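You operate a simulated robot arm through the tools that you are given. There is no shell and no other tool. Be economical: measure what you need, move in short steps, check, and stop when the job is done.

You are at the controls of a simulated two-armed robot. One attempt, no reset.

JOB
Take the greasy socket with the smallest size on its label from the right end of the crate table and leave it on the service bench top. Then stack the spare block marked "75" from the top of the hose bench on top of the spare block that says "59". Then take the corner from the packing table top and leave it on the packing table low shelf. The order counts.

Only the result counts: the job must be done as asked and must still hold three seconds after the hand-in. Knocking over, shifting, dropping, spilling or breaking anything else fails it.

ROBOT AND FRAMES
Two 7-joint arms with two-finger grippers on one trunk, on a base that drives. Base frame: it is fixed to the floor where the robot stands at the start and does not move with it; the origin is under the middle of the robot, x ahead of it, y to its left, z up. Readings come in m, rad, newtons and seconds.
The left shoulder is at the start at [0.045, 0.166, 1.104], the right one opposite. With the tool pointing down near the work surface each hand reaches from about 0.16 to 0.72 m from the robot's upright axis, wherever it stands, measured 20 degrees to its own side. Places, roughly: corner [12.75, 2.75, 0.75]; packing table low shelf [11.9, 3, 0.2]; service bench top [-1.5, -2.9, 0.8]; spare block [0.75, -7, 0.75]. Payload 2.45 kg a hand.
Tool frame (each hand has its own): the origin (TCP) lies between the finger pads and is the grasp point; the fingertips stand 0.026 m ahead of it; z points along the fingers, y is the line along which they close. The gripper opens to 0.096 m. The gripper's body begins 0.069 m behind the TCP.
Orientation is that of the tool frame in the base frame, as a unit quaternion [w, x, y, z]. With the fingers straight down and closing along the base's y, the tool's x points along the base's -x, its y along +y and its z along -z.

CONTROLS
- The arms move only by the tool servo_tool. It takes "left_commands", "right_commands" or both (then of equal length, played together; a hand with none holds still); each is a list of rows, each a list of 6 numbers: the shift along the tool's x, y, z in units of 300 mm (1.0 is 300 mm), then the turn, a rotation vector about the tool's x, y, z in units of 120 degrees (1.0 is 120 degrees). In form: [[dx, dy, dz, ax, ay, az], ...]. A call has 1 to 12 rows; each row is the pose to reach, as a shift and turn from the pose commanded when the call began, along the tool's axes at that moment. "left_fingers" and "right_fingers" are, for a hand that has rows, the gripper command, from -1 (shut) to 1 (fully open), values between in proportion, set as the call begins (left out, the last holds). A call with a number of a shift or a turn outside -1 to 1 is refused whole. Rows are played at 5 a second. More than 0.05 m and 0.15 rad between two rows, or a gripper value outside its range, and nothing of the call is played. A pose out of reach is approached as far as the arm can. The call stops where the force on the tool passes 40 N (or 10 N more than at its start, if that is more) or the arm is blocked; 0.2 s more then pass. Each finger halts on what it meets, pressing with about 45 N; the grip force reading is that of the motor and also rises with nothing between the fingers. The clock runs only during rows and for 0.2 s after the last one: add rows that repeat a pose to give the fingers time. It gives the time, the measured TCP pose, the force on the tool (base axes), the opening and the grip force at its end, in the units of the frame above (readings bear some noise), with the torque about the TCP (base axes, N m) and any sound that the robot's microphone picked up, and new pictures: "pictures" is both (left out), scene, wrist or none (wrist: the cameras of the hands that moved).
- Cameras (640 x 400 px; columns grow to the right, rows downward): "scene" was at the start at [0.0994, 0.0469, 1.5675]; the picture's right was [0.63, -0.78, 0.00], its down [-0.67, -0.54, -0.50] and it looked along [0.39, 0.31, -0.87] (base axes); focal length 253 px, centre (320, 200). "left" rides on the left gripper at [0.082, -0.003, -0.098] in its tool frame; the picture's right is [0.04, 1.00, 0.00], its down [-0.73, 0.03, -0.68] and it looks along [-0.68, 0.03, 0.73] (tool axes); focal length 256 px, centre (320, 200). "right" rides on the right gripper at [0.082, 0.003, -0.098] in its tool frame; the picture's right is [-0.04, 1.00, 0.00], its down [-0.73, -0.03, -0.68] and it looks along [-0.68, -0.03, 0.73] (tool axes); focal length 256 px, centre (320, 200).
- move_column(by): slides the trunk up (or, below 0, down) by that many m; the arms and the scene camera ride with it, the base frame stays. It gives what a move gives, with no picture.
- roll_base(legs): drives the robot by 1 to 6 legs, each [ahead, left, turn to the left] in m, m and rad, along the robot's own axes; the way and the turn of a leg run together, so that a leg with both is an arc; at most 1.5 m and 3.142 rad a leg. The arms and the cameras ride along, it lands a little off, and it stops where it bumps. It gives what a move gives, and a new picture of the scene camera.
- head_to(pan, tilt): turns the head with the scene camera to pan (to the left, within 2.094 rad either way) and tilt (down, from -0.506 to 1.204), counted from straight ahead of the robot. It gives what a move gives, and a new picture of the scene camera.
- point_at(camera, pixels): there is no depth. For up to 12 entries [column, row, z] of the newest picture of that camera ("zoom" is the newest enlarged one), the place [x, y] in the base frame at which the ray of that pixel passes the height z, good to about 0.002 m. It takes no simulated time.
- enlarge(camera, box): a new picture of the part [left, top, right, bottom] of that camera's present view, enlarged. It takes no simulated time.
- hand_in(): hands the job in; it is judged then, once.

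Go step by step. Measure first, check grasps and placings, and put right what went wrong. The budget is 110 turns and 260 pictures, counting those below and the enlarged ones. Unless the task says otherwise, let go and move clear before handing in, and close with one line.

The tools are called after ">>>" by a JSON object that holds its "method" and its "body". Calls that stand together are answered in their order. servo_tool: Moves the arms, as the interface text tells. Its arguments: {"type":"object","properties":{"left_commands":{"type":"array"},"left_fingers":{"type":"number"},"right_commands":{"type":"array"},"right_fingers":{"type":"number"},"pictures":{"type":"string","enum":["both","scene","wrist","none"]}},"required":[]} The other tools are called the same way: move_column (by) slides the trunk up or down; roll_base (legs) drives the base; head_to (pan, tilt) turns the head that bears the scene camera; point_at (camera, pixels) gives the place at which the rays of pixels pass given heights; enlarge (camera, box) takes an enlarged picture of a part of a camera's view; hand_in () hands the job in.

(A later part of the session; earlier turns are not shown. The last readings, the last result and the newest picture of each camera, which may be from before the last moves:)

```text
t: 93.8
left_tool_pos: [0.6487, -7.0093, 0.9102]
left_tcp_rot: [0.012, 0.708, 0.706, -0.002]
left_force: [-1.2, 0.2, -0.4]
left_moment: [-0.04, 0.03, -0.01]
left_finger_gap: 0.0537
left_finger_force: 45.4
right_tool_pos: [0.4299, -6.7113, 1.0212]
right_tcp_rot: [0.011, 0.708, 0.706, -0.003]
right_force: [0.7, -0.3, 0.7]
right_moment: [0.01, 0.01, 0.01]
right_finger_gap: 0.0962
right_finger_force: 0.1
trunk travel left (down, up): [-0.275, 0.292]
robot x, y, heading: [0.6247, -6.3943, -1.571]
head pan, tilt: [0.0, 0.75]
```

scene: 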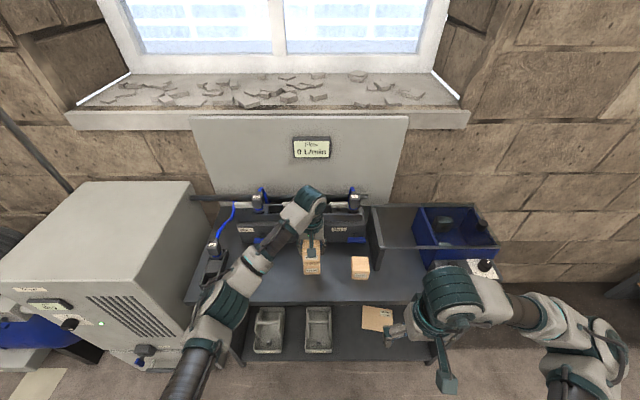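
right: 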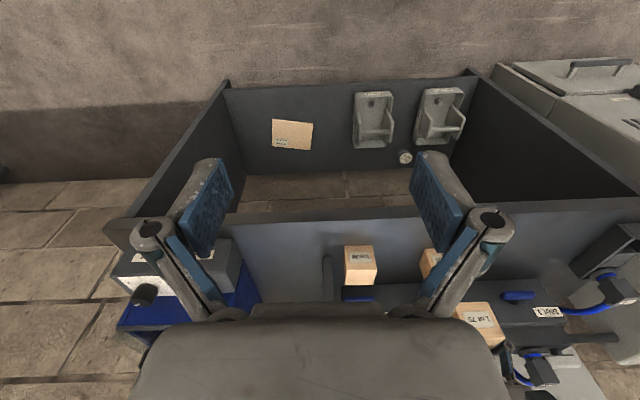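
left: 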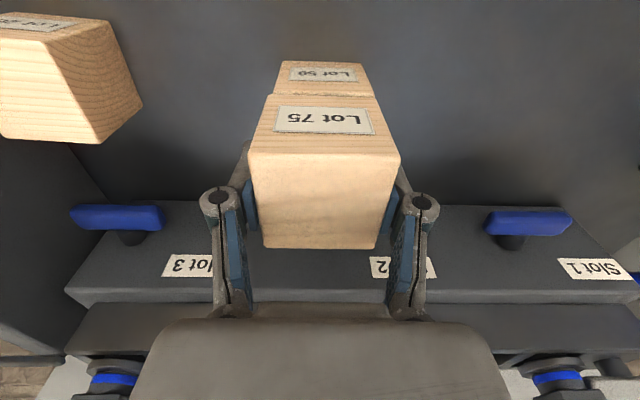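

>>> {"method": "servo_tool", "body": {"left_commands": [[0, 0, 0.004, 0, 0, 0], [0, 0, 0.007, 0, 0, 0], [0, 0, 0.007, 0, 0, 0]], "pictures": "both"}}

>>> {"method": "enlarge", "body": {"camera": "left", "box": [220, 40, 420, 165]}}

>>> {"method": "enlarge", "body": {"camera": "scene", "box": [280, 220, 360, 290]}}

```text
t: 94.6
left_tool_pos: [0.6497, -7.0087, 0.9088]
left_tcp_rot: [0.011, 0.707, 0.707, -0.001]
left_force: [-0.3, 0.7, -0.4]
left_moment: [0.02, 0.0, -0.02]
left_finger_gap: 0.0537
left_finger_force: 45.0
right_tool_pos: [0.431, -6.7121, 1.0218]
right_tcp_rot: [0.011, 0.708, 0.706, -0.003]
right_force: [0.2, 0.2, -0.7]
right_moment: [0.01, 0.01, -0.01]
right_finger_gap: 0.0958
right_finger_force: 0.1
trunk travel left (down, up): [-0.275, 0.292]
robot x, y, heading: [0.627, -6.3976, -1.574]
head pan, tilt: [0.0, 0.75]
```

scene: 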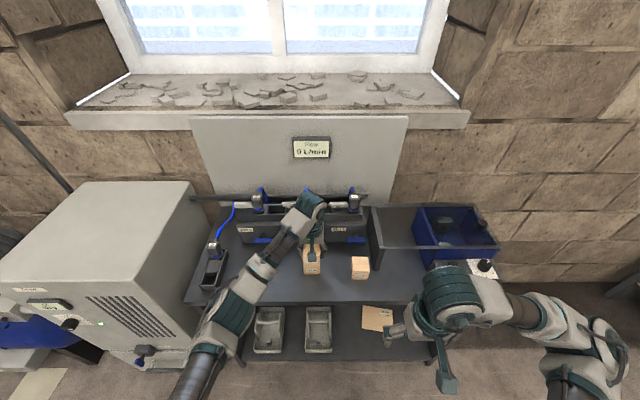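
left: 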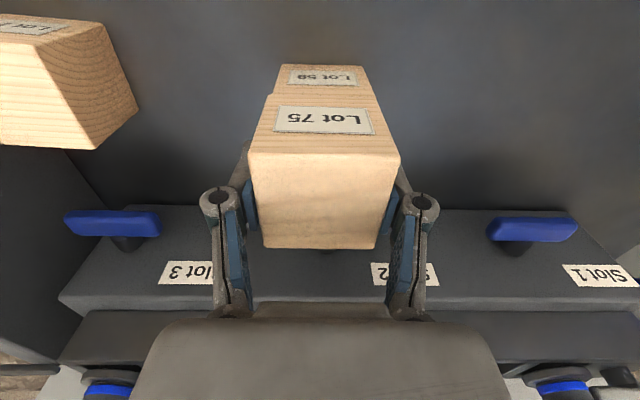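

```text
3.20 times, centred on (320, 102) of left
```

zoom: 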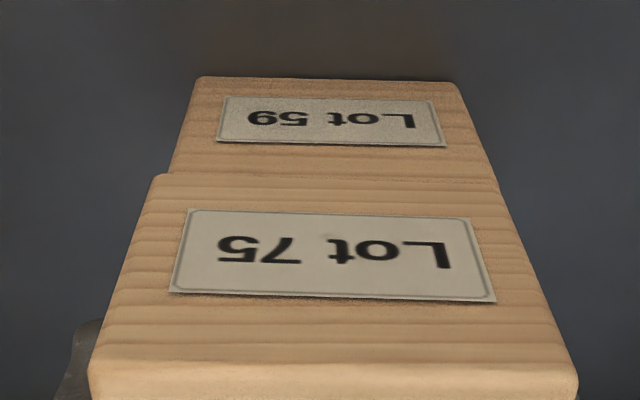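

```text
5.71 times, centred on (320, 255) of scene
```

zoom: 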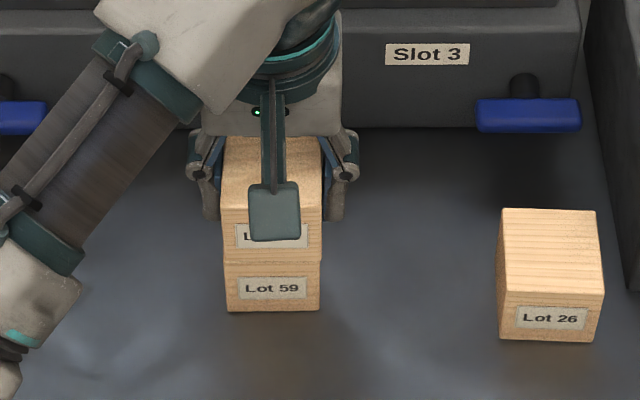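

Nearly touching, alignment is good. I lower the last millimetres.

>>> {"method": "servo_tool", "body": {"left_commands": [[0, 0.003, 0.004, 0, 0, 0], [0, 0.003, 0.007, 0, 0, 0], [0, 0.003, 0.007, 0, 0, 0]], "pictures": "none"}}

```text
t: 95.4
left_tool_pos: [0.6496, -7.0091, 0.9068]
left_tcp_rot: [0.012, 0.708, 0.706, -0.002]
left_force: [-0.1, -0.3, 2.6]
left_moment: [0.08, 0.07, 0.04]
left_finger_gap: 0.0541
left_finger_force: 45.2
right_tool_pos: [0.4298, -6.7115, 1.0208]
right_tcp_rot: [0.011, 0.708, 0.706, -0.003]
right_force: [0.2, 0.0, -0.4]
right_moment: [0.03, -0.04, -0.02]
right_finger_gap: 0.0962
right_finger_force: 0.1
trunk travel left (down, up): [-0.275, 0.292]
robot x, y, heading: [0.6258, -6.3957, -1.57]
head pan, tilt: [0.0, 0.75]
```

Touching (2.6 N). I add half a millimetre and open the fingers.

>>> {"method": "servo_tool", "body": {"left_commands": [[0, 0, 0.002, 0, 0, 0], [0, 0, 0.002, 0, 0, 0], [0, 0, 0.002, 0, 0, 0]], "left_fingers": 0.7, "pictures": "wrist"}}

```text
t: 96.2
left_tool_pos: [0.6504, -7.0095, 0.9066]
left_tcp_rot: [0.012, 0.707, 0.707, -0.001]
left_force: [-0.2, -0.4, 0.2]
left_moment: [0.01, -0.01, -0.01]
left_finger_gap: 0.0816
left_finger_force: 0.0
right_tool_pos: [0.4308, -6.712, 1.021]
right_tcp_rot: [0.011, 0.709, 0.705, -0.003]
right_force: [0.5, 0.3, -0.4]
right_moment: [-0.05, 0.01, -0.01]
right_finger_gap: 0.0961
right_finger_force: 0.0
trunk travel left (down, up): [-0.275, 0.292]
robot x, y, heading: [0.6256, -6.3961, -1.576]
head pan, tilt: [0.0, 0.75]
```

left: 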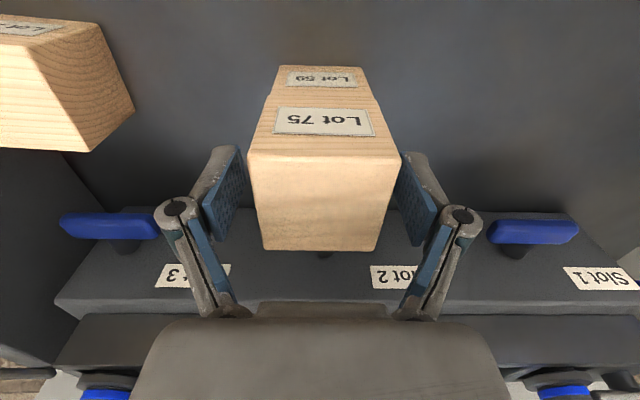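

Released. I raise straight up and pull back.

>>> {"method": "servo_tool", "body": {"left_commands": [[0, 0, -0.1, 0, 0, 0], [0, 0, -0.22, 0, 0, 0], [0, 0, -0.34, 0, 0, 0], [0.14, 0, -0.38, 0, 0, 0], [0.28, 0.03, -0.38, 0, 0, 0], [0.42, 0.1, -0.38, 0, 0, 0], [0.55, 0.18, -0.38, 0, 0, 0]], "pictures": "both"}}

>>> {"method": "enlarge", "body": {"camera": "scene", "box": [260, 210, 390, 290]}}

```text
t: 97.8
left_tool_pos: [0.7037, -6.8383, 1.0178]
left_tcp_rot: [0.01, 0.707, 0.707, -0.001]
left_force: [0.5, 0.4, -0.2]
left_moment: [-0.04, 0.0, -0.02]
left_finger_gap: 0.0818
left_finger_force: 0.1
right_tool_pos: [0.4316, -6.7094, 1.0229]
right_tcp_rot: [0.01, 0.708, 0.706, -0.003]
right_force: [-0.5, 0.2, 0.4]
right_moment: [-0.01, -0.01, 0.0]
right_finger_gap: 0.096
right_finger_force: 0.0
trunk travel left (down, up): [-0.275, 0.292]
robot x, y, heading: [0.6275, -6.3962, -1.579]
head pan, tilt: [0.0, 0.75]
```

scene: 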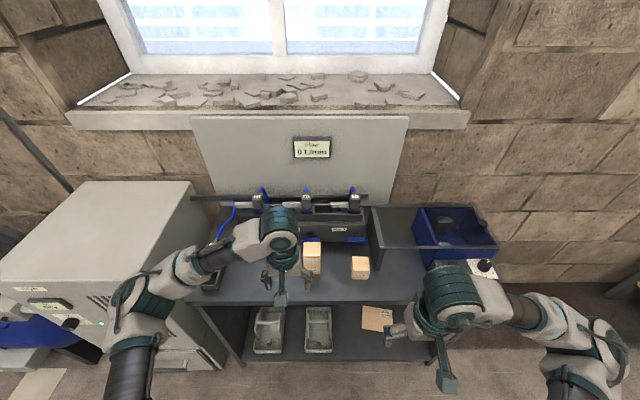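
left: 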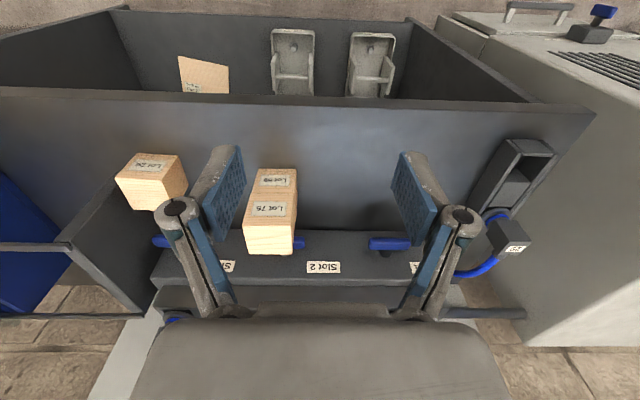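

```text
4.92 times, centred on (325, 250) of scene
```

zoom: 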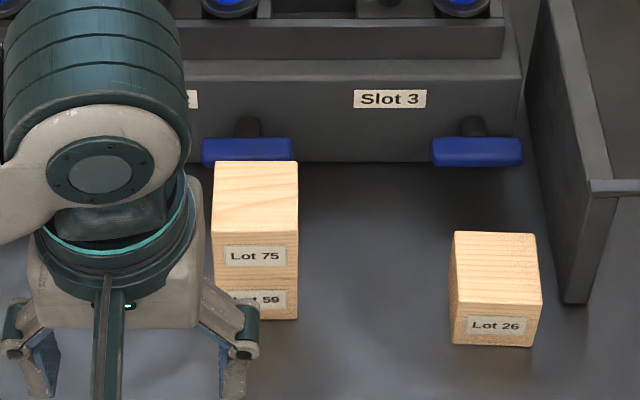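

The 75 stands squarely on the 59. Now I head for the packing table: back off, sidestep to the aisle, turn round and drive up it.

>>> {"method": "roll_base", "body": {"legs": [[-0.5, 0, 0], [0, -1.07, 0], [0, 0, 3.141], [1.45, 0, 0], [1.45, 0, 0], [1.4, 0, 0]]}}

>>> {"method": "head_to", "body": {"pan": -0.9, "tilt": 0.3}}

```text
t: 133.3
left_tool_pos: [-0.6057, -1.1799, 1.0174]
left_tcp_rot: [-0.002, 0.713, -0.701, -0.012]
left_force: [0.2, 0.0, -0.2]
left_moment: [-0.02, 0.0, 0.0]
left_finger_gap: 0.0817
left_finger_force: 0.1
right_tool_pos: [-0.331, -1.3032, 1.0196]
right_tcp_rot: [-0.004, 0.713, -0.702, -0.012]
right_force: [-0.2, -0.3, 0.5]
right_moment: [-0.01, 0.0, 0.0]
right_finger_gap: 0.0962
right_finger_force: 0.0
trunk travel left (down, up): [-0.275, 0.292]
robot x, y, heading: [-0.5213, -1.6217, 1.584]
head pan, tilt: [0.0, 0.75]
```

scene: 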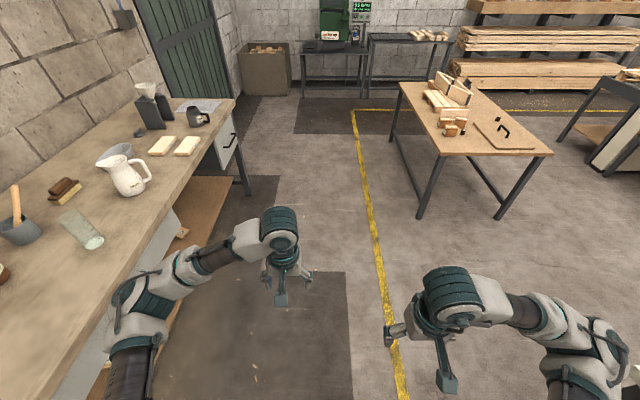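

```text
t: 134.5
left_tool_pos: [-0.6045, -1.1831, 1.019]
left_tcp_rot: [-0.003, 0.713, -0.701, -0.012]
left_force: [0.0, -0.1, -0.5]
left_moment: [-0.02, 0.0, 0.03]
left_finger_gap: 0.0815
left_finger_force: 0.1
right_tool_pos: [-0.3317, -1.3078, 1.0216]
right_tcp_rot: [-0.004, 0.713, -0.701, -0.013]
right_force: [0.6, -0.4, -0.5]
right_moment: [0.0, -0.02, 0.0]
right_finger_gap: 0.0959
right_finger_force: 0.2
trunk travel left (down, up): [-0.275, 0.292]
robot x, y, heading: [-0.5192, -1.6264, 1.593]
head pan, tilt: [-0.901, 0.3]
```

scene: 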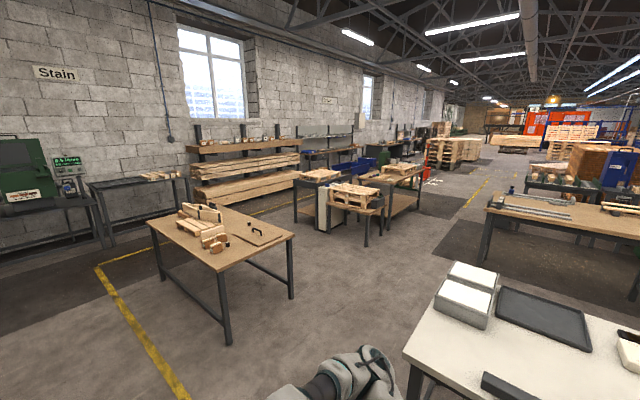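

>>> {"method": "point_at", "body": {"camera": "scene", "pixels": [[366, 246, 0], [326, 230, 0], [387, 237, 0], [487, 260, 0], [490, 207, 0.8], [228, 342, 0], [289, 298, 0], [458, 215, 0], [418, 210, 0], [530, 190, 0.75], [440, 312, 0.8]]}}

>>> {"method": "enlarge", "body": {"camera": "scene", "box": [280, 90, 640, 290]}}

```text
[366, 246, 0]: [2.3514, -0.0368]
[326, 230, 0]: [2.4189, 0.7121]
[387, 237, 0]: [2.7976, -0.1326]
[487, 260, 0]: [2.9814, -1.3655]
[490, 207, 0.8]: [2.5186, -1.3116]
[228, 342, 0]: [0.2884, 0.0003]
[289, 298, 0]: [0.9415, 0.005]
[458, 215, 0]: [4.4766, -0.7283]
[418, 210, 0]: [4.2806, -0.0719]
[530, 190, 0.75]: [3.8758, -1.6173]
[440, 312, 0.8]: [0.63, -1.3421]
```

```text
1.78 times, centred on (460, 190) of scene
```

zoom: 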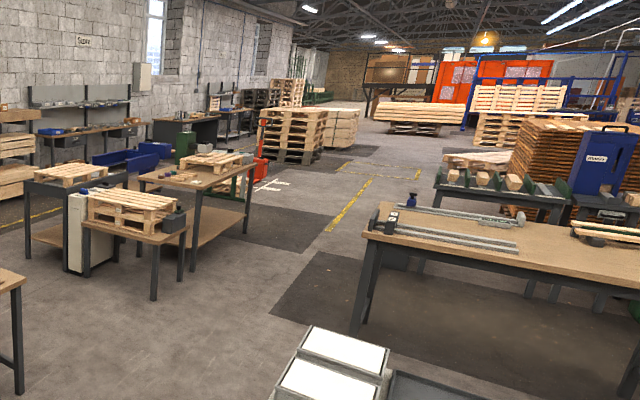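

A corridor runs along y≈-0.7 with tables at y>-0.1 and y<-1.3. I turn into it and drive east.

>>> {"method": "roll_base", "body": {"legs": [[0.92, 0, 0], [0, 0, -1.6], [1.5, 0, 0], [1.5, 0, 0], [1.3, 0, 0]]}}

>>> {"method": "head_to", "body": {"pan": 0.1, "tilt": 0.25}}

```text
t: 163.4
left_tool_pos: [4.21, -0.8429, 1.0201]
left_tcp_rot: [0.012, 0.026, 1.0, 0.007]
left_force: [0.5, -0.2, 0.5]
left_moment: [0.0, 0.01, 0.03]
left_finger_gap: 0.0815
left_finger_force: 0.1
right_tool_pos: [4.066, -1.1075, 1.0208]
right_tcp_rot: [0.011, 0.027, 1.0, 0.007]
right_force: [-0.2, -0.3, 0.4]
right_moment: [0.02, 0.0, 0.0]
right_finger_gap: 0.0961
right_finger_force: 0.1
trunk travel left (down, up): [-0.275, 0.292]
robot x, y, heading: [3.7677, -0.8936, -0.053]
head pan, tilt: [-0.901, 0.3]
```

scene: 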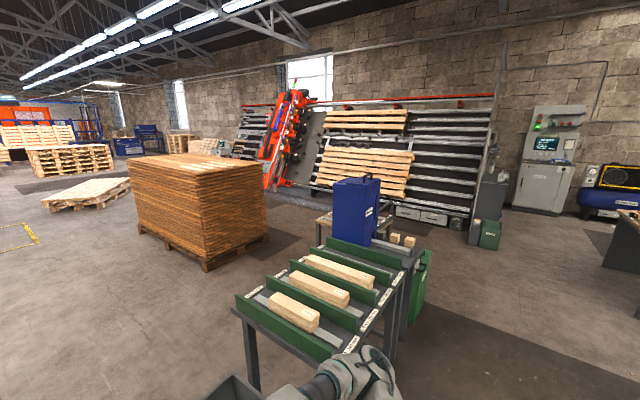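

```text
t: 164.7
left_tool_pos: [4.206, -0.8428, 1.0206]
left_tcp_rot: [0.012, 0.026, 1.0, 0.007]
left_force: [-1.6, -0.3, 0.0]
left_moment: [-0.02, -0.01, -0.01]
left_finger_gap: 0.0817
left_finger_force: 0.1
right_tool_pos: [4.0621, -1.1066, 1.0239]
right_tcp_rot: [0.013, 0.027, 1.0, 0.005]
right_force: [-0.5, 0.1, -0.3]
right_moment: [0.02, -0.01, 0.0]
right_finger_gap: 0.0956
right_finger_force: 0.1
trunk travel left (down, up): [-0.275, 0.292]
robot x, y, heading: [3.7662, -0.9012, -0.054]
head pan, tilt: [0.099, 0.25]
```

scene: 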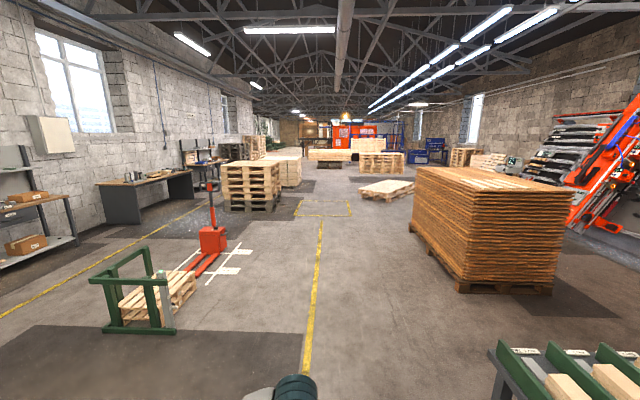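

>>> {"method": "point_at", "body": {"camera": "scene", "pixels": [[105, 224, 0], [193, 199, 0], [252, 213, 0], [290, 190, 0], [175, 334, 0], [210, 275, 0], [352, 215, 0], [310, 372, 0], [415, 232, 0], [375, 200, 0], [208, 178, 0.75]]}}

>>> {"method": "enlarge", "body": {"camera": "scene", "box": [90, 110, 330, 260]}}

>>> {"method": "enlarge", "body": {"camera": "scene", "box": [170, 120, 290, 195]}}

```text
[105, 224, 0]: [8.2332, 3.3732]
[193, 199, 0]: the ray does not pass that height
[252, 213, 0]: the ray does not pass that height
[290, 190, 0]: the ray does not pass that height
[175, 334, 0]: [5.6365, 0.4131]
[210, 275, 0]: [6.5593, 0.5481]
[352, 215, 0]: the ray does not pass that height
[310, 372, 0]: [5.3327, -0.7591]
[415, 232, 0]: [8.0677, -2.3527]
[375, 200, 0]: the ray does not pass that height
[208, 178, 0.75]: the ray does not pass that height
```

```text
2.67 times, centred on (210, 185) of scene
```

zoom: 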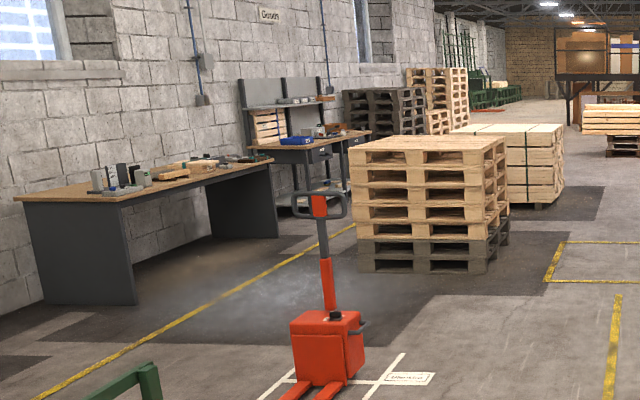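

```text
5.33 times, centred on (230, 158) of scene
```

zoom: 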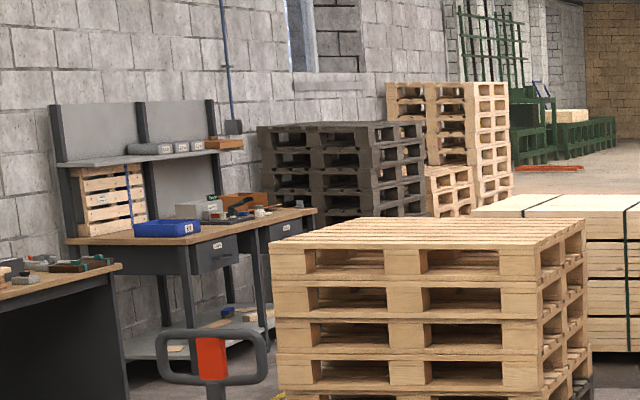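

The packing table (bench with back panel and low shelf, zoom 180,250) stands by the left wall beyond the pallets. I advance along the yellow line and look again.

>>> {"method": "roll_base", "body": {"legs": [[0.1, 0.25, 0.054], [1.5, 0, 0], [1.5, 0, 0], [1.2, 0, 0]]}}

>>> {"method": "head_to", "body": {"pan": 0.55, "tilt": 0.3}}

```text
t: 186.4
left_tool_pos: [8.5215, -0.5893, 1.0208]
left_tcp_rot: [0.013, 0.002, 1.0, 0.01]
left_force: [0.0, -0.1, 0.5]
left_moment: [-0.01, -0.06, 0.06]
left_finger_gap: 0.0817
left_finger_force: 0.1
right_tool_pos: [8.3929, -0.8598, 1.0226]
right_tcp_rot: [0.013, 0.002, 1.0, 0.01]
right_force: [-0.3, 0.0, -0.5]
right_moment: [0.07, 0.0, 0.03]
right_finger_gap: 0.0958
right_finger_force: 0.0
trunk travel left (down, up): [-0.275, 0.292]
robot x, y, heading: [8.0819, -0.6562, -0.005]
head pan, tilt: [0.099, 0.25]
```

scene: 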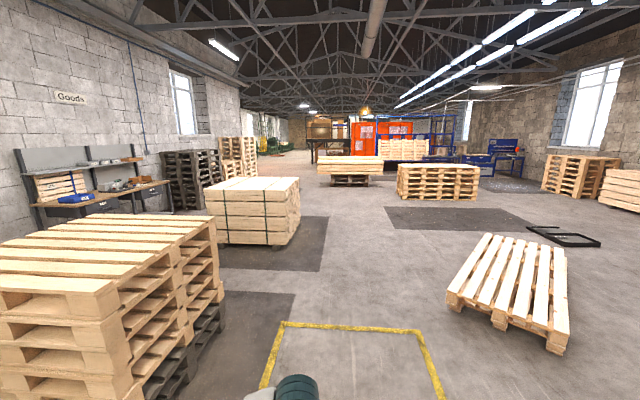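

```text
t: 187.3
left_tool_pos: [8.5191, -0.5908, 1.0228]
left_tcp_rot: [0.014, 0.001, 1.0, 0.01]
left_force: [0.7, 0.1, -0.3]
left_moment: [0.04, -0.03, 0.0]
left_finger_gap: 0.0819
left_finger_force: 0.0
right_tool_pos: [8.3892, -0.8617, 1.0227]
right_tcp_rot: [0.015, 0.003, 1.0, 0.009]
right_force: [0.4, -0.4, -0.1]
right_moment: [0.03, 0.0, 0.02]
right_finger_gap: 0.0964
right_finger_force: 0.0
trunk travel left (down, up): [-0.275, 0.292]
robot x, y, heading: [8.0837, -0.6597, -0.0]
head pan, tilt: [0.55, 0.3]
```

scene: 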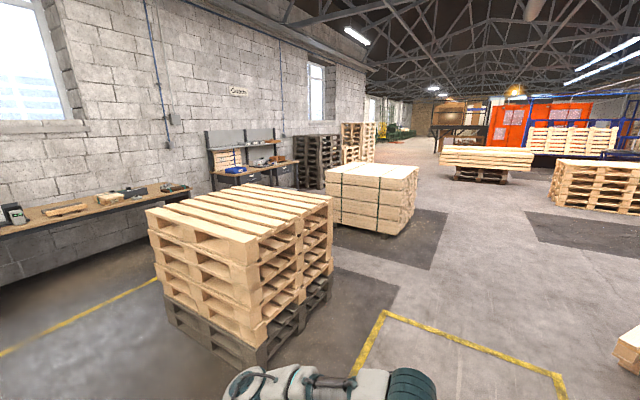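

>>> {"method": "point_at", "body": {"camera": "scene", "pixels": [[268, 364, 0], [330, 300, 0], [390, 237, 0], [414, 217, 0], [332, 218, 0], [190, 187, 0.8], [213, 187, 0.8], [298, 162, 0.8], [298, 188, 0], [170, 265, 0], [175, 322, 0], [330, 190, 0], [372, 162, 0]]}}

```text
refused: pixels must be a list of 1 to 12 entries
```

>>> {"method": "point_at", "body": {"camera": "scene", "pixels": [[268, 364, 0], [330, 300, 0], [390, 237, 0], [414, 217, 0], [332, 218, 0], [190, 187, 0.8], [213, 187, 0.8], [298, 162, 0.8], [298, 188, 0], [160, 278, 0], [175, 322, 0]]}}

```text
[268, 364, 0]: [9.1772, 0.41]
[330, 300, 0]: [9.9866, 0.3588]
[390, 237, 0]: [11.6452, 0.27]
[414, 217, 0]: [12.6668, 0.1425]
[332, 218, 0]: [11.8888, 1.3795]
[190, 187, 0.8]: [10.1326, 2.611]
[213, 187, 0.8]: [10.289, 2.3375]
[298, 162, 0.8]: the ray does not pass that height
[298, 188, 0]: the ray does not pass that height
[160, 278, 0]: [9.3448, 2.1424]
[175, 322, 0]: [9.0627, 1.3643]
```

The gap between the pallet stack (x≤10.0) and the bundle (x≥11.65) is 1.6 m wide. I drive to x≈10.85 and turn north into it.

>>> {"method": "roll_base", "body": {"legs": [[1.4, 0, 0], [1.37, 0, 0], [0, 0, 1.571], [1.3, 0, 0]]}}

>>> {"method": "head_to", "body": {"pan": -0.5, "tilt": 0.45}}

```text
t: 210.7
left_tool_pos: [10.7645, 1.0715, 1.0239]
left_tcp_rot: [-0.005, 0.709, -0.705, -0.015]
left_force: [0.0, 0.8, 0.7]
left_moment: [0.01, 0.01, -0.03]
left_finger_gap: 0.0816
left_finger_force: 0.1
right_tool_pos: [11.037, 0.9451, 1.0245]
right_tcp_rot: [-0.006, 0.708, -0.706, -0.015]
right_force: [-0.3, 1.0, -1.1]
right_moment: [-0.01, -0.01, -0.02]
right_finger_gap: 0.096
right_finger_force: 0.1
trunk travel left (down, up): [-0.275, 0.292]
robot x, y, heading: [10.8429, 0.6376, 1.575]
head pan, tilt: [0.55, 0.3]
```

scene: 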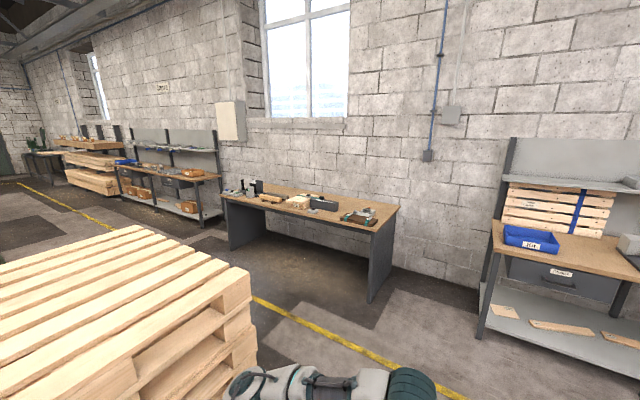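

```text
t: 211.9
left_tool_pos: [10.7636, 1.0686, 1.0236]
left_tcp_rot: [-0.006, 0.709, -0.705, -0.016]
left_force: [-1.3, 0.4, 0.0]
left_moment: [0.03, -0.01, 0.0]
left_finger_gap: 0.0815
left_finger_force: 0.2
right_tool_pos: [11.0372, 0.942, 1.0246]
right_tcp_rot: [-0.007, 0.708, -0.706, -0.015]
right_force: [-0.1, 0.1, -0.7]
right_moment: [-0.01, 0.01, 0.0]
right_finger_gap: 0.096
right_finger_force: 0.0
trunk travel left (down, up): [-0.275, 0.292]
robot x, y, heading: [10.8454, 0.6368, 1.576]
head pan, tilt: [-0.499, 0.45]
```

scene: 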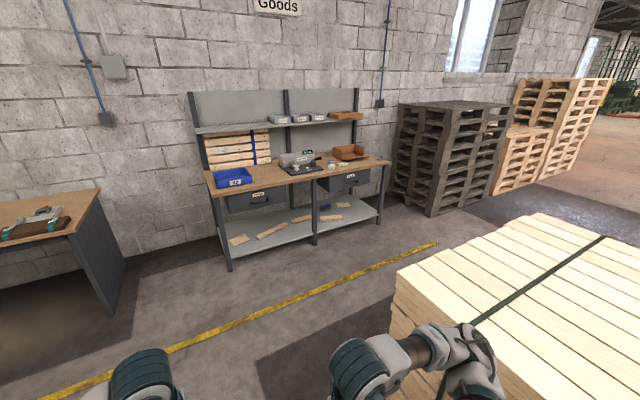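

>>> {"method": "enlarge", "body": {"camera": "scene", "box": [190, 80, 410, 280]}}

>>> {"method": "point_at", "body": {"camera": "scene", "pixels": [[232, 271, 0], [380, 224, 0], [210, 197, 0.8], [390, 167, 0.8], [220, 235, 0.2], [315, 245, 0], [318, 158, 0.85], [330, 164, 0.85], [390, 300, 0.7]]}}

```text
2.00 times, centred on (300, 180) of scene
```

zoom: 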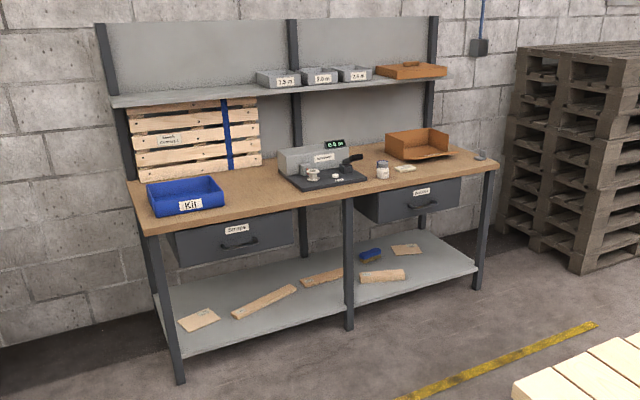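

```text
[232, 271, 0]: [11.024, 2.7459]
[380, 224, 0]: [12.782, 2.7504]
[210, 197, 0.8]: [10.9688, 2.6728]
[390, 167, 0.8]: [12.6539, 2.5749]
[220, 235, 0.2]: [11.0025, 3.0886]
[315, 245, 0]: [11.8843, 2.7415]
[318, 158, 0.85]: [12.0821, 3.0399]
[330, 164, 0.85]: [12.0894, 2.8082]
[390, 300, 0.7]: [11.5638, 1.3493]
```

The small grey piece at the table's right front end (zoom 480,155) should be the "corner". I drive up in front of the table and strafe right.

>>> {"method": "roll_base", "body": {"legs": [[1.4, 0, 0], [0, -1.4, 0]]}}

>>> {"method": "head_to", "body": {"pan": -0.35, "tilt": 0.8}}

```text
t: 225.5
left_tool_pos: [12.1564, 2.4679, 1.0236]
left_tcp_rot: [-0.006, 0.709, -0.705, -0.015]
left_force: [0.3, 0.0, 0.0]
left_moment: [0.01, -0.01, 0.03]
left_finger_gap: 0.0817
left_finger_force: 0.0
right_tool_pos: [12.429, 2.3403, 1.0257]
right_tcp_rot: [-0.007, 0.709, -0.705, -0.016]
right_force: [-0.9, 0.9, -0.4]
right_moment: [0.0, 0.0, -0.01]
right_finger_gap: 0.0958
right_finger_force: 0.0
trunk travel left (down, up): [-0.275, 0.292]
robot x, y, heading: [12.2351, 2.0388, 1.578]
head pan, tilt: [-0.499, 0.45]
```

scene: 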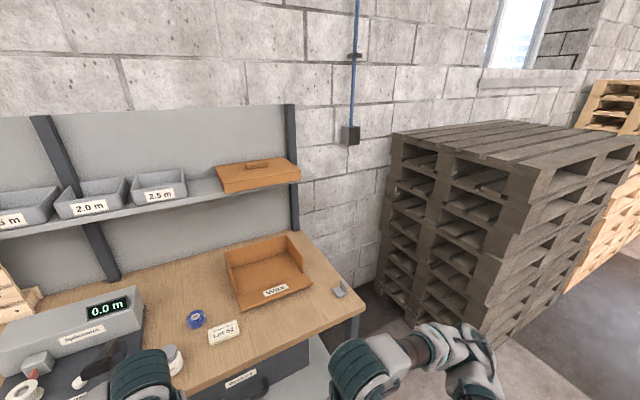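

```text
t: 226.3
left_tool_pos: [12.1574, 2.4635, 1.0253]
left_tcp_rot: [-0.007, 0.709, -0.705, -0.017]
left_force: [0.2, -0.2, 0.2]
left_moment: [0.0, 0.03, 0.04]
left_finger_gap: 0.0817
left_finger_force: 0.0
right_tool_pos: [12.4306, 2.3375, 1.0273]
right_tcp_rot: [-0.008, 0.709, -0.705, -0.017]
right_force: [-0.1, -0.2, -0.1]
right_moment: [-0.01, -0.01, -0.01]
right_finger_gap: 0.0962
right_finger_force: 0.1
trunk travel left (down, up): [-0.275, 0.292]
robot x, y, heading: [12.2361, 2.0386, 1.575]
head pan, tilt: [-0.351, 0.799]
```

scene: 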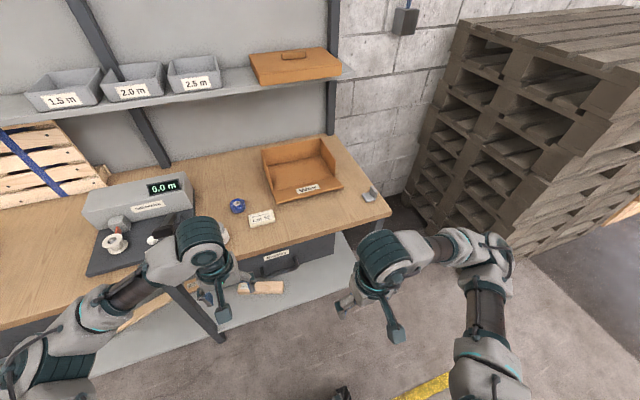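

>>> {"method": "enlarge", "body": {"camera": "scene", "box": [330, 165, 430, 230]}}

>>> {"method": "point_at", "body": {"camera": "scene", "pixels": [[368, 196, 0.8], [368, 196, 0.85], [392, 216, 0.8], [392, 216, 0.85], [406, 205, 0], [440, 236, 0], [300, 270, 0.2], [340, 275, 0.2]]}}

>>> {"method": "enlarge", "body": {"camera": "right", "box": [0, 0, 640, 400]}}

```text
6.15 times, centred on (380, 198) of scene
```

zoom: 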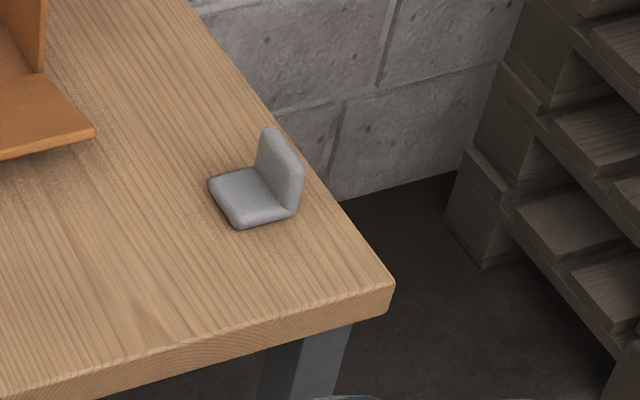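

```text
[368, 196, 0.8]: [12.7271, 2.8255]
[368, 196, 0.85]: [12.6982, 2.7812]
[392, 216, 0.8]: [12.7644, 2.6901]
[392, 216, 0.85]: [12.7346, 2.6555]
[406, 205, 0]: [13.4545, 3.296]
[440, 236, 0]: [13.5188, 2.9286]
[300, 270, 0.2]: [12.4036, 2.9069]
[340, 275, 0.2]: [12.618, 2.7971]
```

```text
1.00 times, centred on (320, 200) of right (not enlarged: the box is as wide or as high as the picture)
```

zoom: 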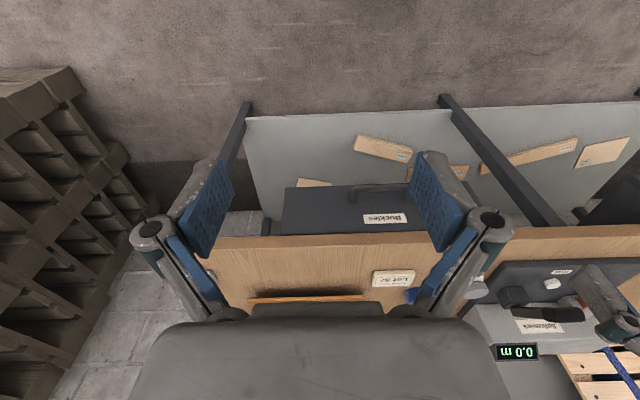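

The "corner" is the small grey L-bracket at about (12.72, 2.81), with its upright flange on the right. I move closer and bring the right hand's view onto it.

>>> {"method": "roll_base", "body": {"legs": [[0.15, -0.25, 0]]}}

>>> {"method": "servo_tool", "body": {"right_commands": [[-0.08, -0.03, 0, 0, 0.0, 0], [-0.16, -0.06, 0, 0, 0, 0], [-0.24, -0.1, 0, 0, 0, 0], [-0.24, -0.1, 0, 0, 0, 0]], "pictures": "both"}}

```text
t: 228.3
left_tool_pos: [12.3831, 2.6168, 1.0244]
left_tcp_rot: [-0.013, 0.711, -0.703, -0.012]
left_force: [-0.8, 1.8, 0.3]
left_moment: [-0.04, -0.01, 0.01]
left_finger_gap: 0.0815
left_finger_force: 0.1
right_tool_pos: [12.6578, 2.4898, 1.0288]
right_tcp_rot: [-0.013, 0.71, -0.704, -0.011]
right_force: [-0.3, 0.8, -0.1]
right_moment: [0.0, 0.02, -0.01]
right_finger_gap: 0.096
right_finger_force: 0.1
trunk travel left (down, up): [-0.275, 0.292]
robot x, y, heading: [12.4842, 2.1843, 1.582]
head pan, tilt: [-0.351, 0.799]
```

scene: 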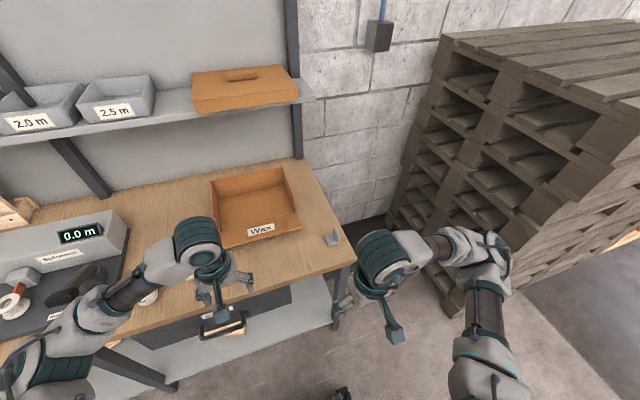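

```text
t: 229.3
left_tool_pos: [12.3862, 2.6126, 1.0253]
left_tcp_rot: [-0.011, 0.711, -0.703, -0.014]
left_force: [-0.3, -0.2, -0.5]
left_moment: [-0.02, -0.05, -0.03]
left_finger_gap: 0.0818
left_finger_force: 0.0
right_tool_pos: [12.6913, 2.5581, 1.0325]
right_tcp_rot: [-0.013, 0.711, -0.703, -0.015]
right_force: [-0.1, 0.0, -0.5]
right_moment: [-0.05, -0.03, -0.01]
right_finger_gap: 0.096
right_finger_force: 0.0
trunk travel left (down, up): [-0.275, 0.292]
robot x, y, heading: [12.4785, 2.1857, 1.58]
head pan, tilt: [-0.351, 0.799]
```

scene: 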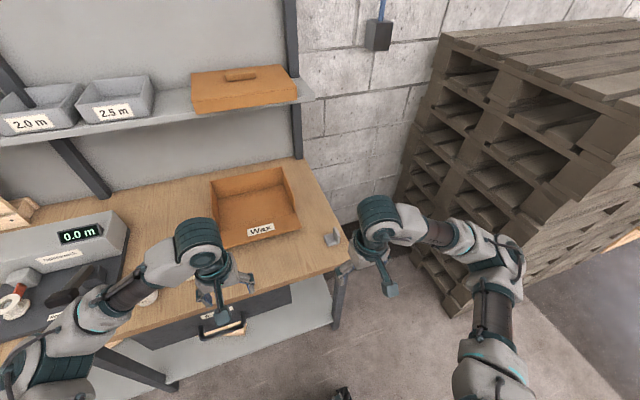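
right: 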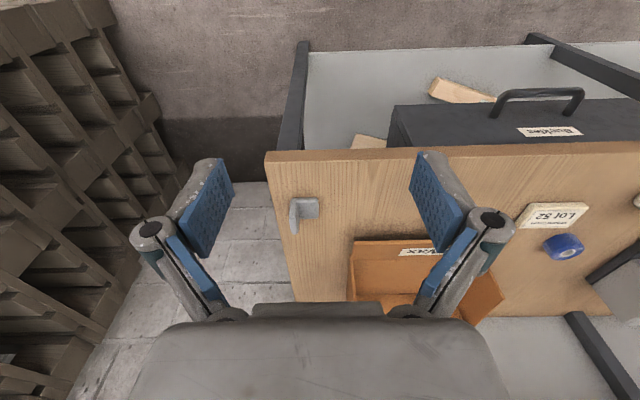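

>>> {"method": "enlarge", "body": {"camera": "right", "box": [260, 170, 360, 250]}}

>>> {"method": "enlarge", "body": {"camera": "scene", "box": [300, 220, 370, 264]}}

>>> {"method": "point_at", "body": {"camera": "right", "pixels": [[319, 217, 0.8], [319, 217, 0.85], [316, 198, 0.8], [316, 198, 0.85], [266, 152, 0.8], [266, 152, 0.85], [292, 198, 0.88], [293, 233, 0.88]]}}

>>> {"method": "point_at", "body": {"camera": "scene", "pixels": [[351, 265, 0.8], [351, 265, 0.85]]}}

```text
5.00 times, centred on (310, 210) of right
```

zoom: 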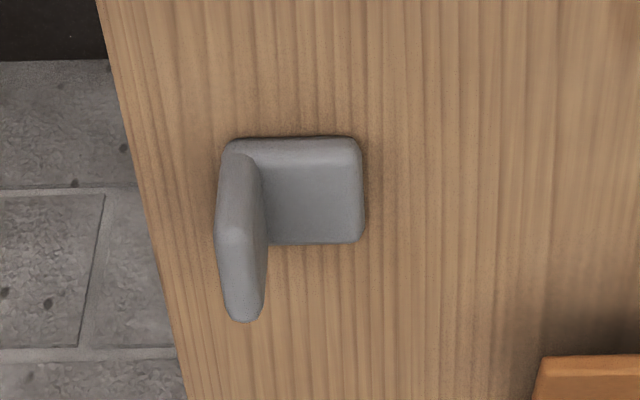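

```text
9.09 times, centred on (335, 242) of scene
```

zoom: 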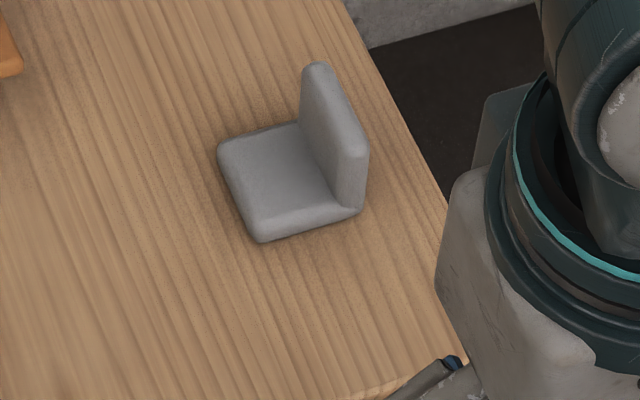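

```text
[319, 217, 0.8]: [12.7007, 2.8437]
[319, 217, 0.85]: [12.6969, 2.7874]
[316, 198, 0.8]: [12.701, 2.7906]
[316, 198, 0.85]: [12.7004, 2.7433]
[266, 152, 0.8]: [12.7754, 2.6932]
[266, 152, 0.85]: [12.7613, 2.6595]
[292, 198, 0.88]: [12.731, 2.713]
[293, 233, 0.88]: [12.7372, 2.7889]
```

```text
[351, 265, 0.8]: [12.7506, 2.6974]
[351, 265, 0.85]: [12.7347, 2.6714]
```

>>> {"method": "point_at", "body": {"camera": "scene", "pixels": [[328.2, 246.6, 0.8], [328.2, 246.6, 0.85], [323.8, 236.5, 0.8], [323.8, 236.5, 0.85], [339.3, 243.4, 0.8], [339.3, 243.4, 0.85], [334.8, 227, 0.88], [340, 237, 0.88]]}}

>>> {"method": "point_at", "body": {"camera": "right", "pixels": [[317, 198, 0.8], [317, 198, 0.85], [318, 218.6, 0.8], [318, 218.6, 0.85], [295, 233.5, 0.85], [295, 233.5, 0.88], [291, 215, 0.88], [291, 215, 0.85]]}}

```text
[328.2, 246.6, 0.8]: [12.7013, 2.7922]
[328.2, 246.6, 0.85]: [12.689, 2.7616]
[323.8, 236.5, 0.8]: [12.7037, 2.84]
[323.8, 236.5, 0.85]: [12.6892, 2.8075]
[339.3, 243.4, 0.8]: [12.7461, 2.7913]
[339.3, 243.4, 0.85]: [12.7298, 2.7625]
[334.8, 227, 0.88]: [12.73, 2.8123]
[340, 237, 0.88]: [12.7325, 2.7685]
```

```text
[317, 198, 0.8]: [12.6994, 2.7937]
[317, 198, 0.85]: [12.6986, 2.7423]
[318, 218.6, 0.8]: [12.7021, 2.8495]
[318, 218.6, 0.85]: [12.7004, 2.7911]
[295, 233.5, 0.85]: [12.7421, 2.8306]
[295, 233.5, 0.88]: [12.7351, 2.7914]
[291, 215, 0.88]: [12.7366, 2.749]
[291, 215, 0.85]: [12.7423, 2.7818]
```

The bracket: plate x 12.70–12.746, y 2.79–2.84, table top ≈0.803; upright flange at x≈12.742 up to z≈0.85. I will pinch the flange with the tool tilted 30° forward, so that the same pose works on the low shelf.

>>> {"method": "servo_tool", "body": {"right_commands": [[-0.06, -0.02, 0, 0, -0.05, 0], [-0.12, -0.04, 0, 0, -0.1, 0], [-0.2, -0.06, 0.03, 0, -0.15, 0], [-0.28, -0.08, 0.07, 0, -0.2, 0], [-0.36, -0.1, 0.12, 0, -0.25, 0], [-0.44, -0.12, 0.18, 0, -0.25, 0], [-0.52, -0.14, 0.25, 0, -0.25, 0], [-0.6, -0.16, 0.3, 0, -0.25, 0], [-0.66, -0.177, 0.35, 0, -0.25, 0], [-0.72, -0.177, 0.38, 0, -0.25, 0], [-0.72, -0.177, 0.38, 0, -0.25, 0]], "right_fingers": 0.5, "pictures": "both"}}

>>> {"method": "enlarge", "body": {"camera": "scene", "box": [270, 180, 430, 280]}}

```text
t: 231.7
left_tool_pos: [12.3927, 2.6142, 1.0262]
left_tcp_rot: [-0.01, 0.712, -0.702, -0.015]
left_force: [-0.5, 1.4, 0.1]
left_moment: [0.02, -0.05, 0.01]
left_finger_gap: 0.0815
left_finger_force: 0.0
right_tool_pos: [12.7451, 2.7801, 0.9239]
right_tcp_rot: [-0.192, 0.682, -0.676, -0.199]
right_force: [-0.9, 0.7, 0.0]
right_moment: [0.0, -0.02, 0.0]
right_finger_gap: 0.0721
right_finger_force: 0.0
trunk travel left (down, up): [-0.275, 0.292]
robot x, y, heading: [12.4755, 2.1893, 1.576]
head pan, tilt: [-0.351, 0.799]
```

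scene: 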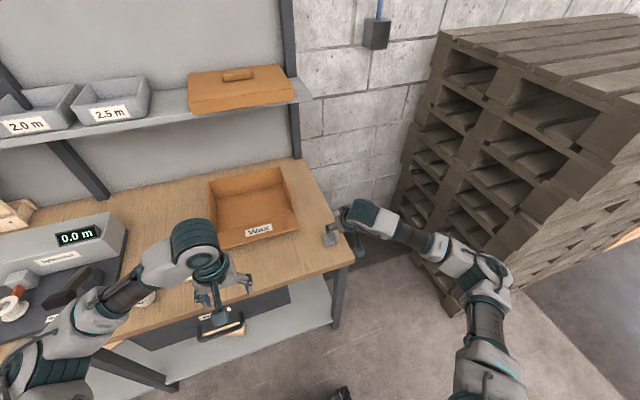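
right: 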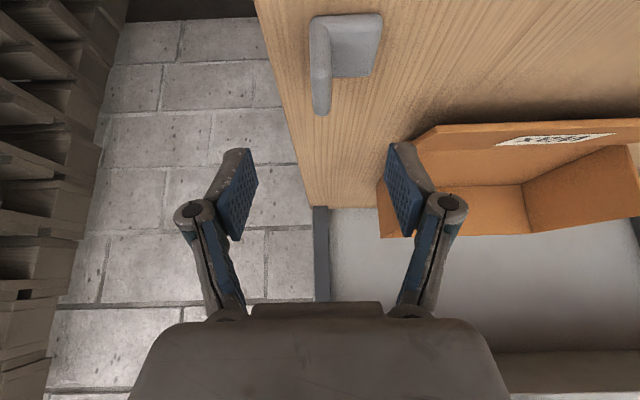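

```text
4.00 times, centred on (350, 230) of scene
```

zoom: 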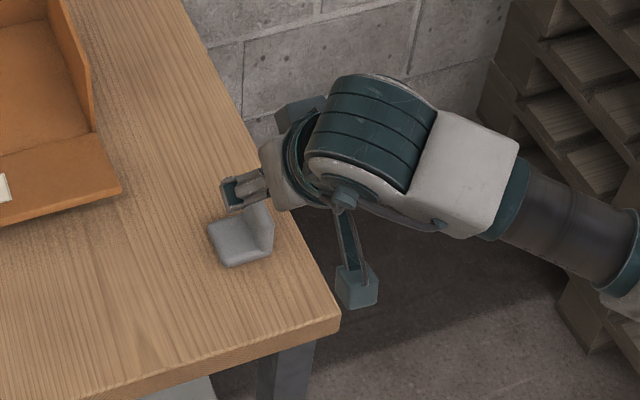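

The hand is tilted 32° and centred over the flange column (≈320). I advance along the tool axis to z≈0.87 and check.

>>> {"method": "servo_tool", "body": {"right_commands": [[0.004, 0, 0.07, 0, 0, 0], [0.008, 0, 0.14, 0, 0, 0], [0.011, 0, 0.2, 0, 0, 0], [0.011, 0, 0.2, 0, 0, 0]], "pictures": "both"}}

>>> {"method": "enlarge", "body": {"camera": "scene", "box": [290, 190, 390, 270]}}

>>> {"method": "enlarge", "body": {"camera": "right", "box": [220, 50, 420, 190]}}

```text
t: 232.7
left_tool_pos: [12.3935, 2.6128, 1.0261]
left_tcp_rot: [-0.01, 0.711, -0.703, -0.015]
left_force: [-0.9, -0.5, 0.1]
left_moment: [-0.03, -0.01, 0.01]
left_finger_gap: 0.0814
left_finger_force: 0.1
right_tool_pos: [12.7471, 2.8093, 0.8724]
right_tcp_rot: [-0.192, 0.682, -0.677, -0.2]
right_force: [-0.3, 1.0, -0.5]
right_moment: [0.01, -0.03, -0.03]
right_finger_gap: 0.0722
right_finger_force: 0.1
trunk travel left (down, up): [-0.275, 0.292]
robot x, y, heading: [12.4825, 2.186, 1.582]
head pan, tilt: [-0.351, 0.799]
```

scene: 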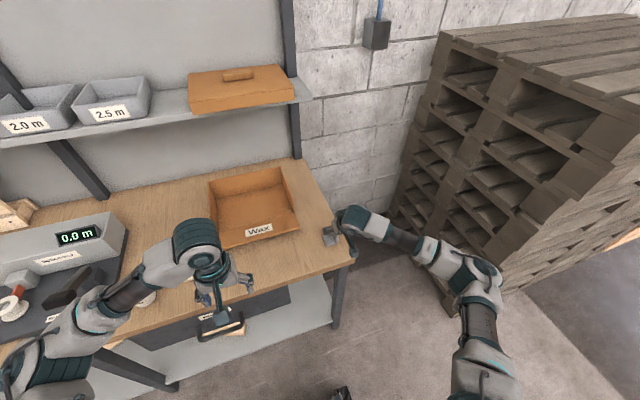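
right: 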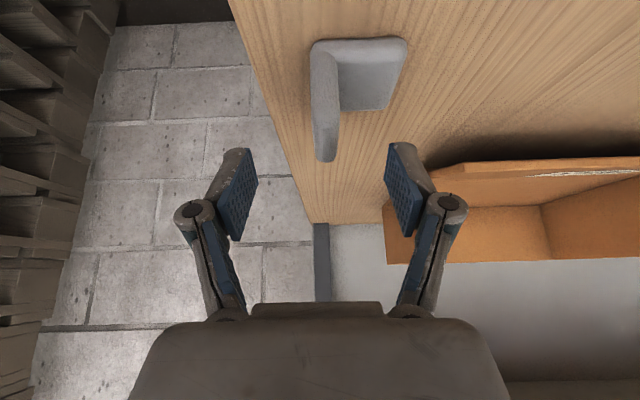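

```text
5.00 times, centred on (340, 230) of scene
```

zoom: 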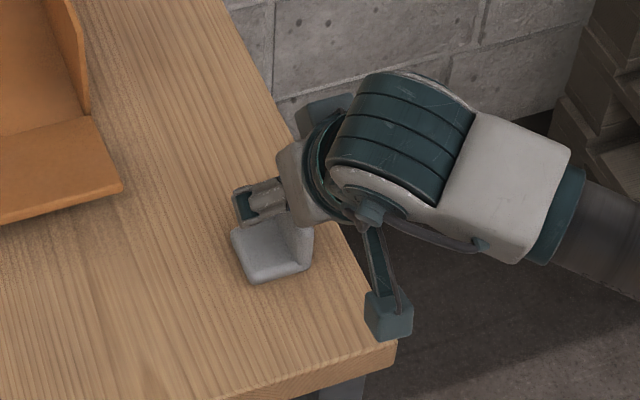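

```text
2.86 times, centred on (320, 120) of right
```

zoom: 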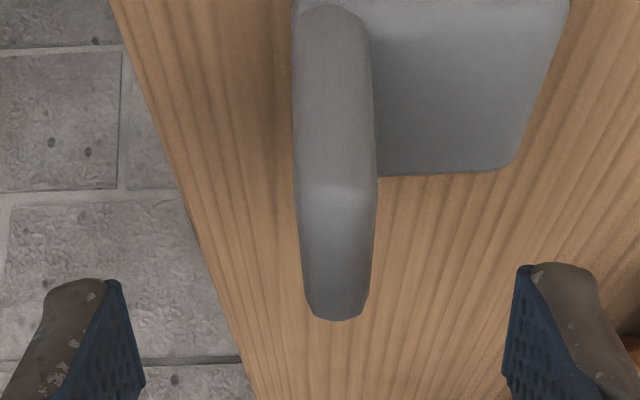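

The flange appears where predicted. I lower vertically 24 mm so the pads straddle it above the plate.

>>> {"method": "servo_tool", "body": {"right_commands": [[0.02, 0.008, 0.034, 0, 0, 0], [0.042, 0.008, 0.068, 0, 0, 0], [0.042, 0.008, 0.068, 0, 0, 0]], "pictures": "both"}}

>>> {"method": "enlarge", "body": {"camera": "scene", "box": [300, 200, 380, 260]}}

```text
t: 233.5
left_tool_pos: [12.3956, 2.6131, 1.0271]
left_tcp_rot: [-0.009, 0.711, -0.703, -0.016]
left_force: [-0.3, 0.5, -1.0]
left_moment: [0.03, 0.02, 0.0]
left_finger_gap: 0.0818
left_finger_force: 0.1
right_tool_pos: [12.7466, 2.8097, 0.8475]
right_tcp_rot: [-0.192, 0.682, -0.677, -0.201]
right_force: [0.0, 0.4, 0.0]
right_moment: [0.03, -0.01, 0.0]
right_finger_gap: 0.0717
right_finger_force: 0.0
trunk travel left (down, up): [-0.275, 0.292]
robot x, y, heading: [12.4803, 2.1896, 1.577]
head pan, tilt: [-0.351, 0.799]
```

scene: 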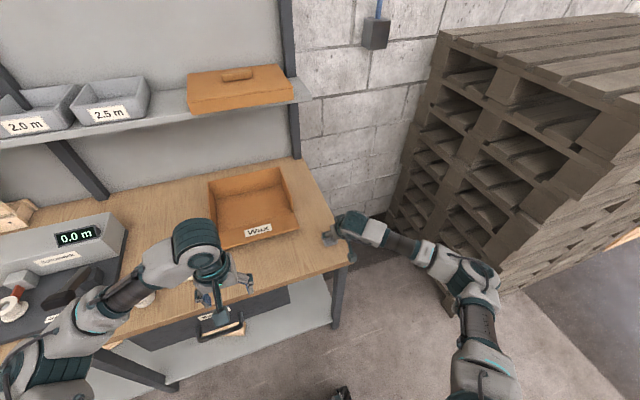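
right: 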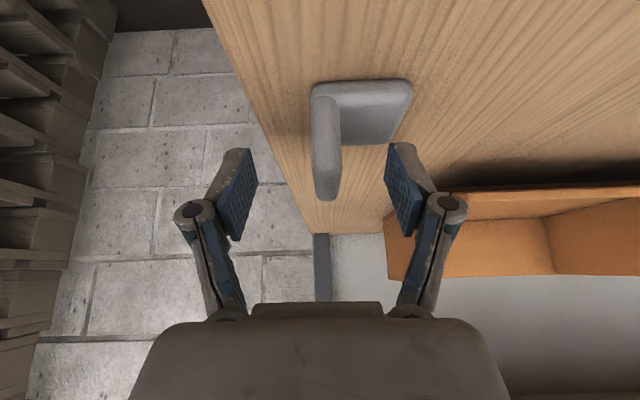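

```text
6.67 times, centred on (340, 230) of scene
```

zoom: 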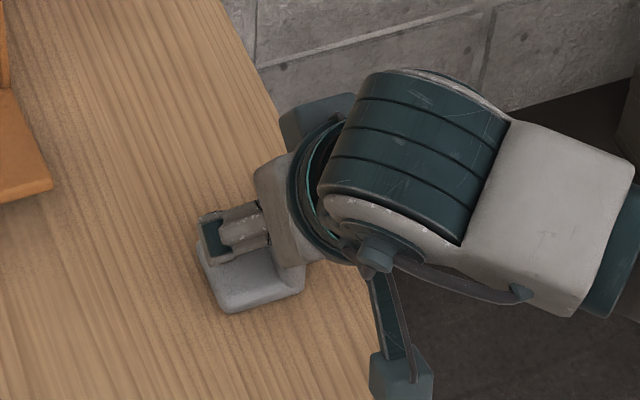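

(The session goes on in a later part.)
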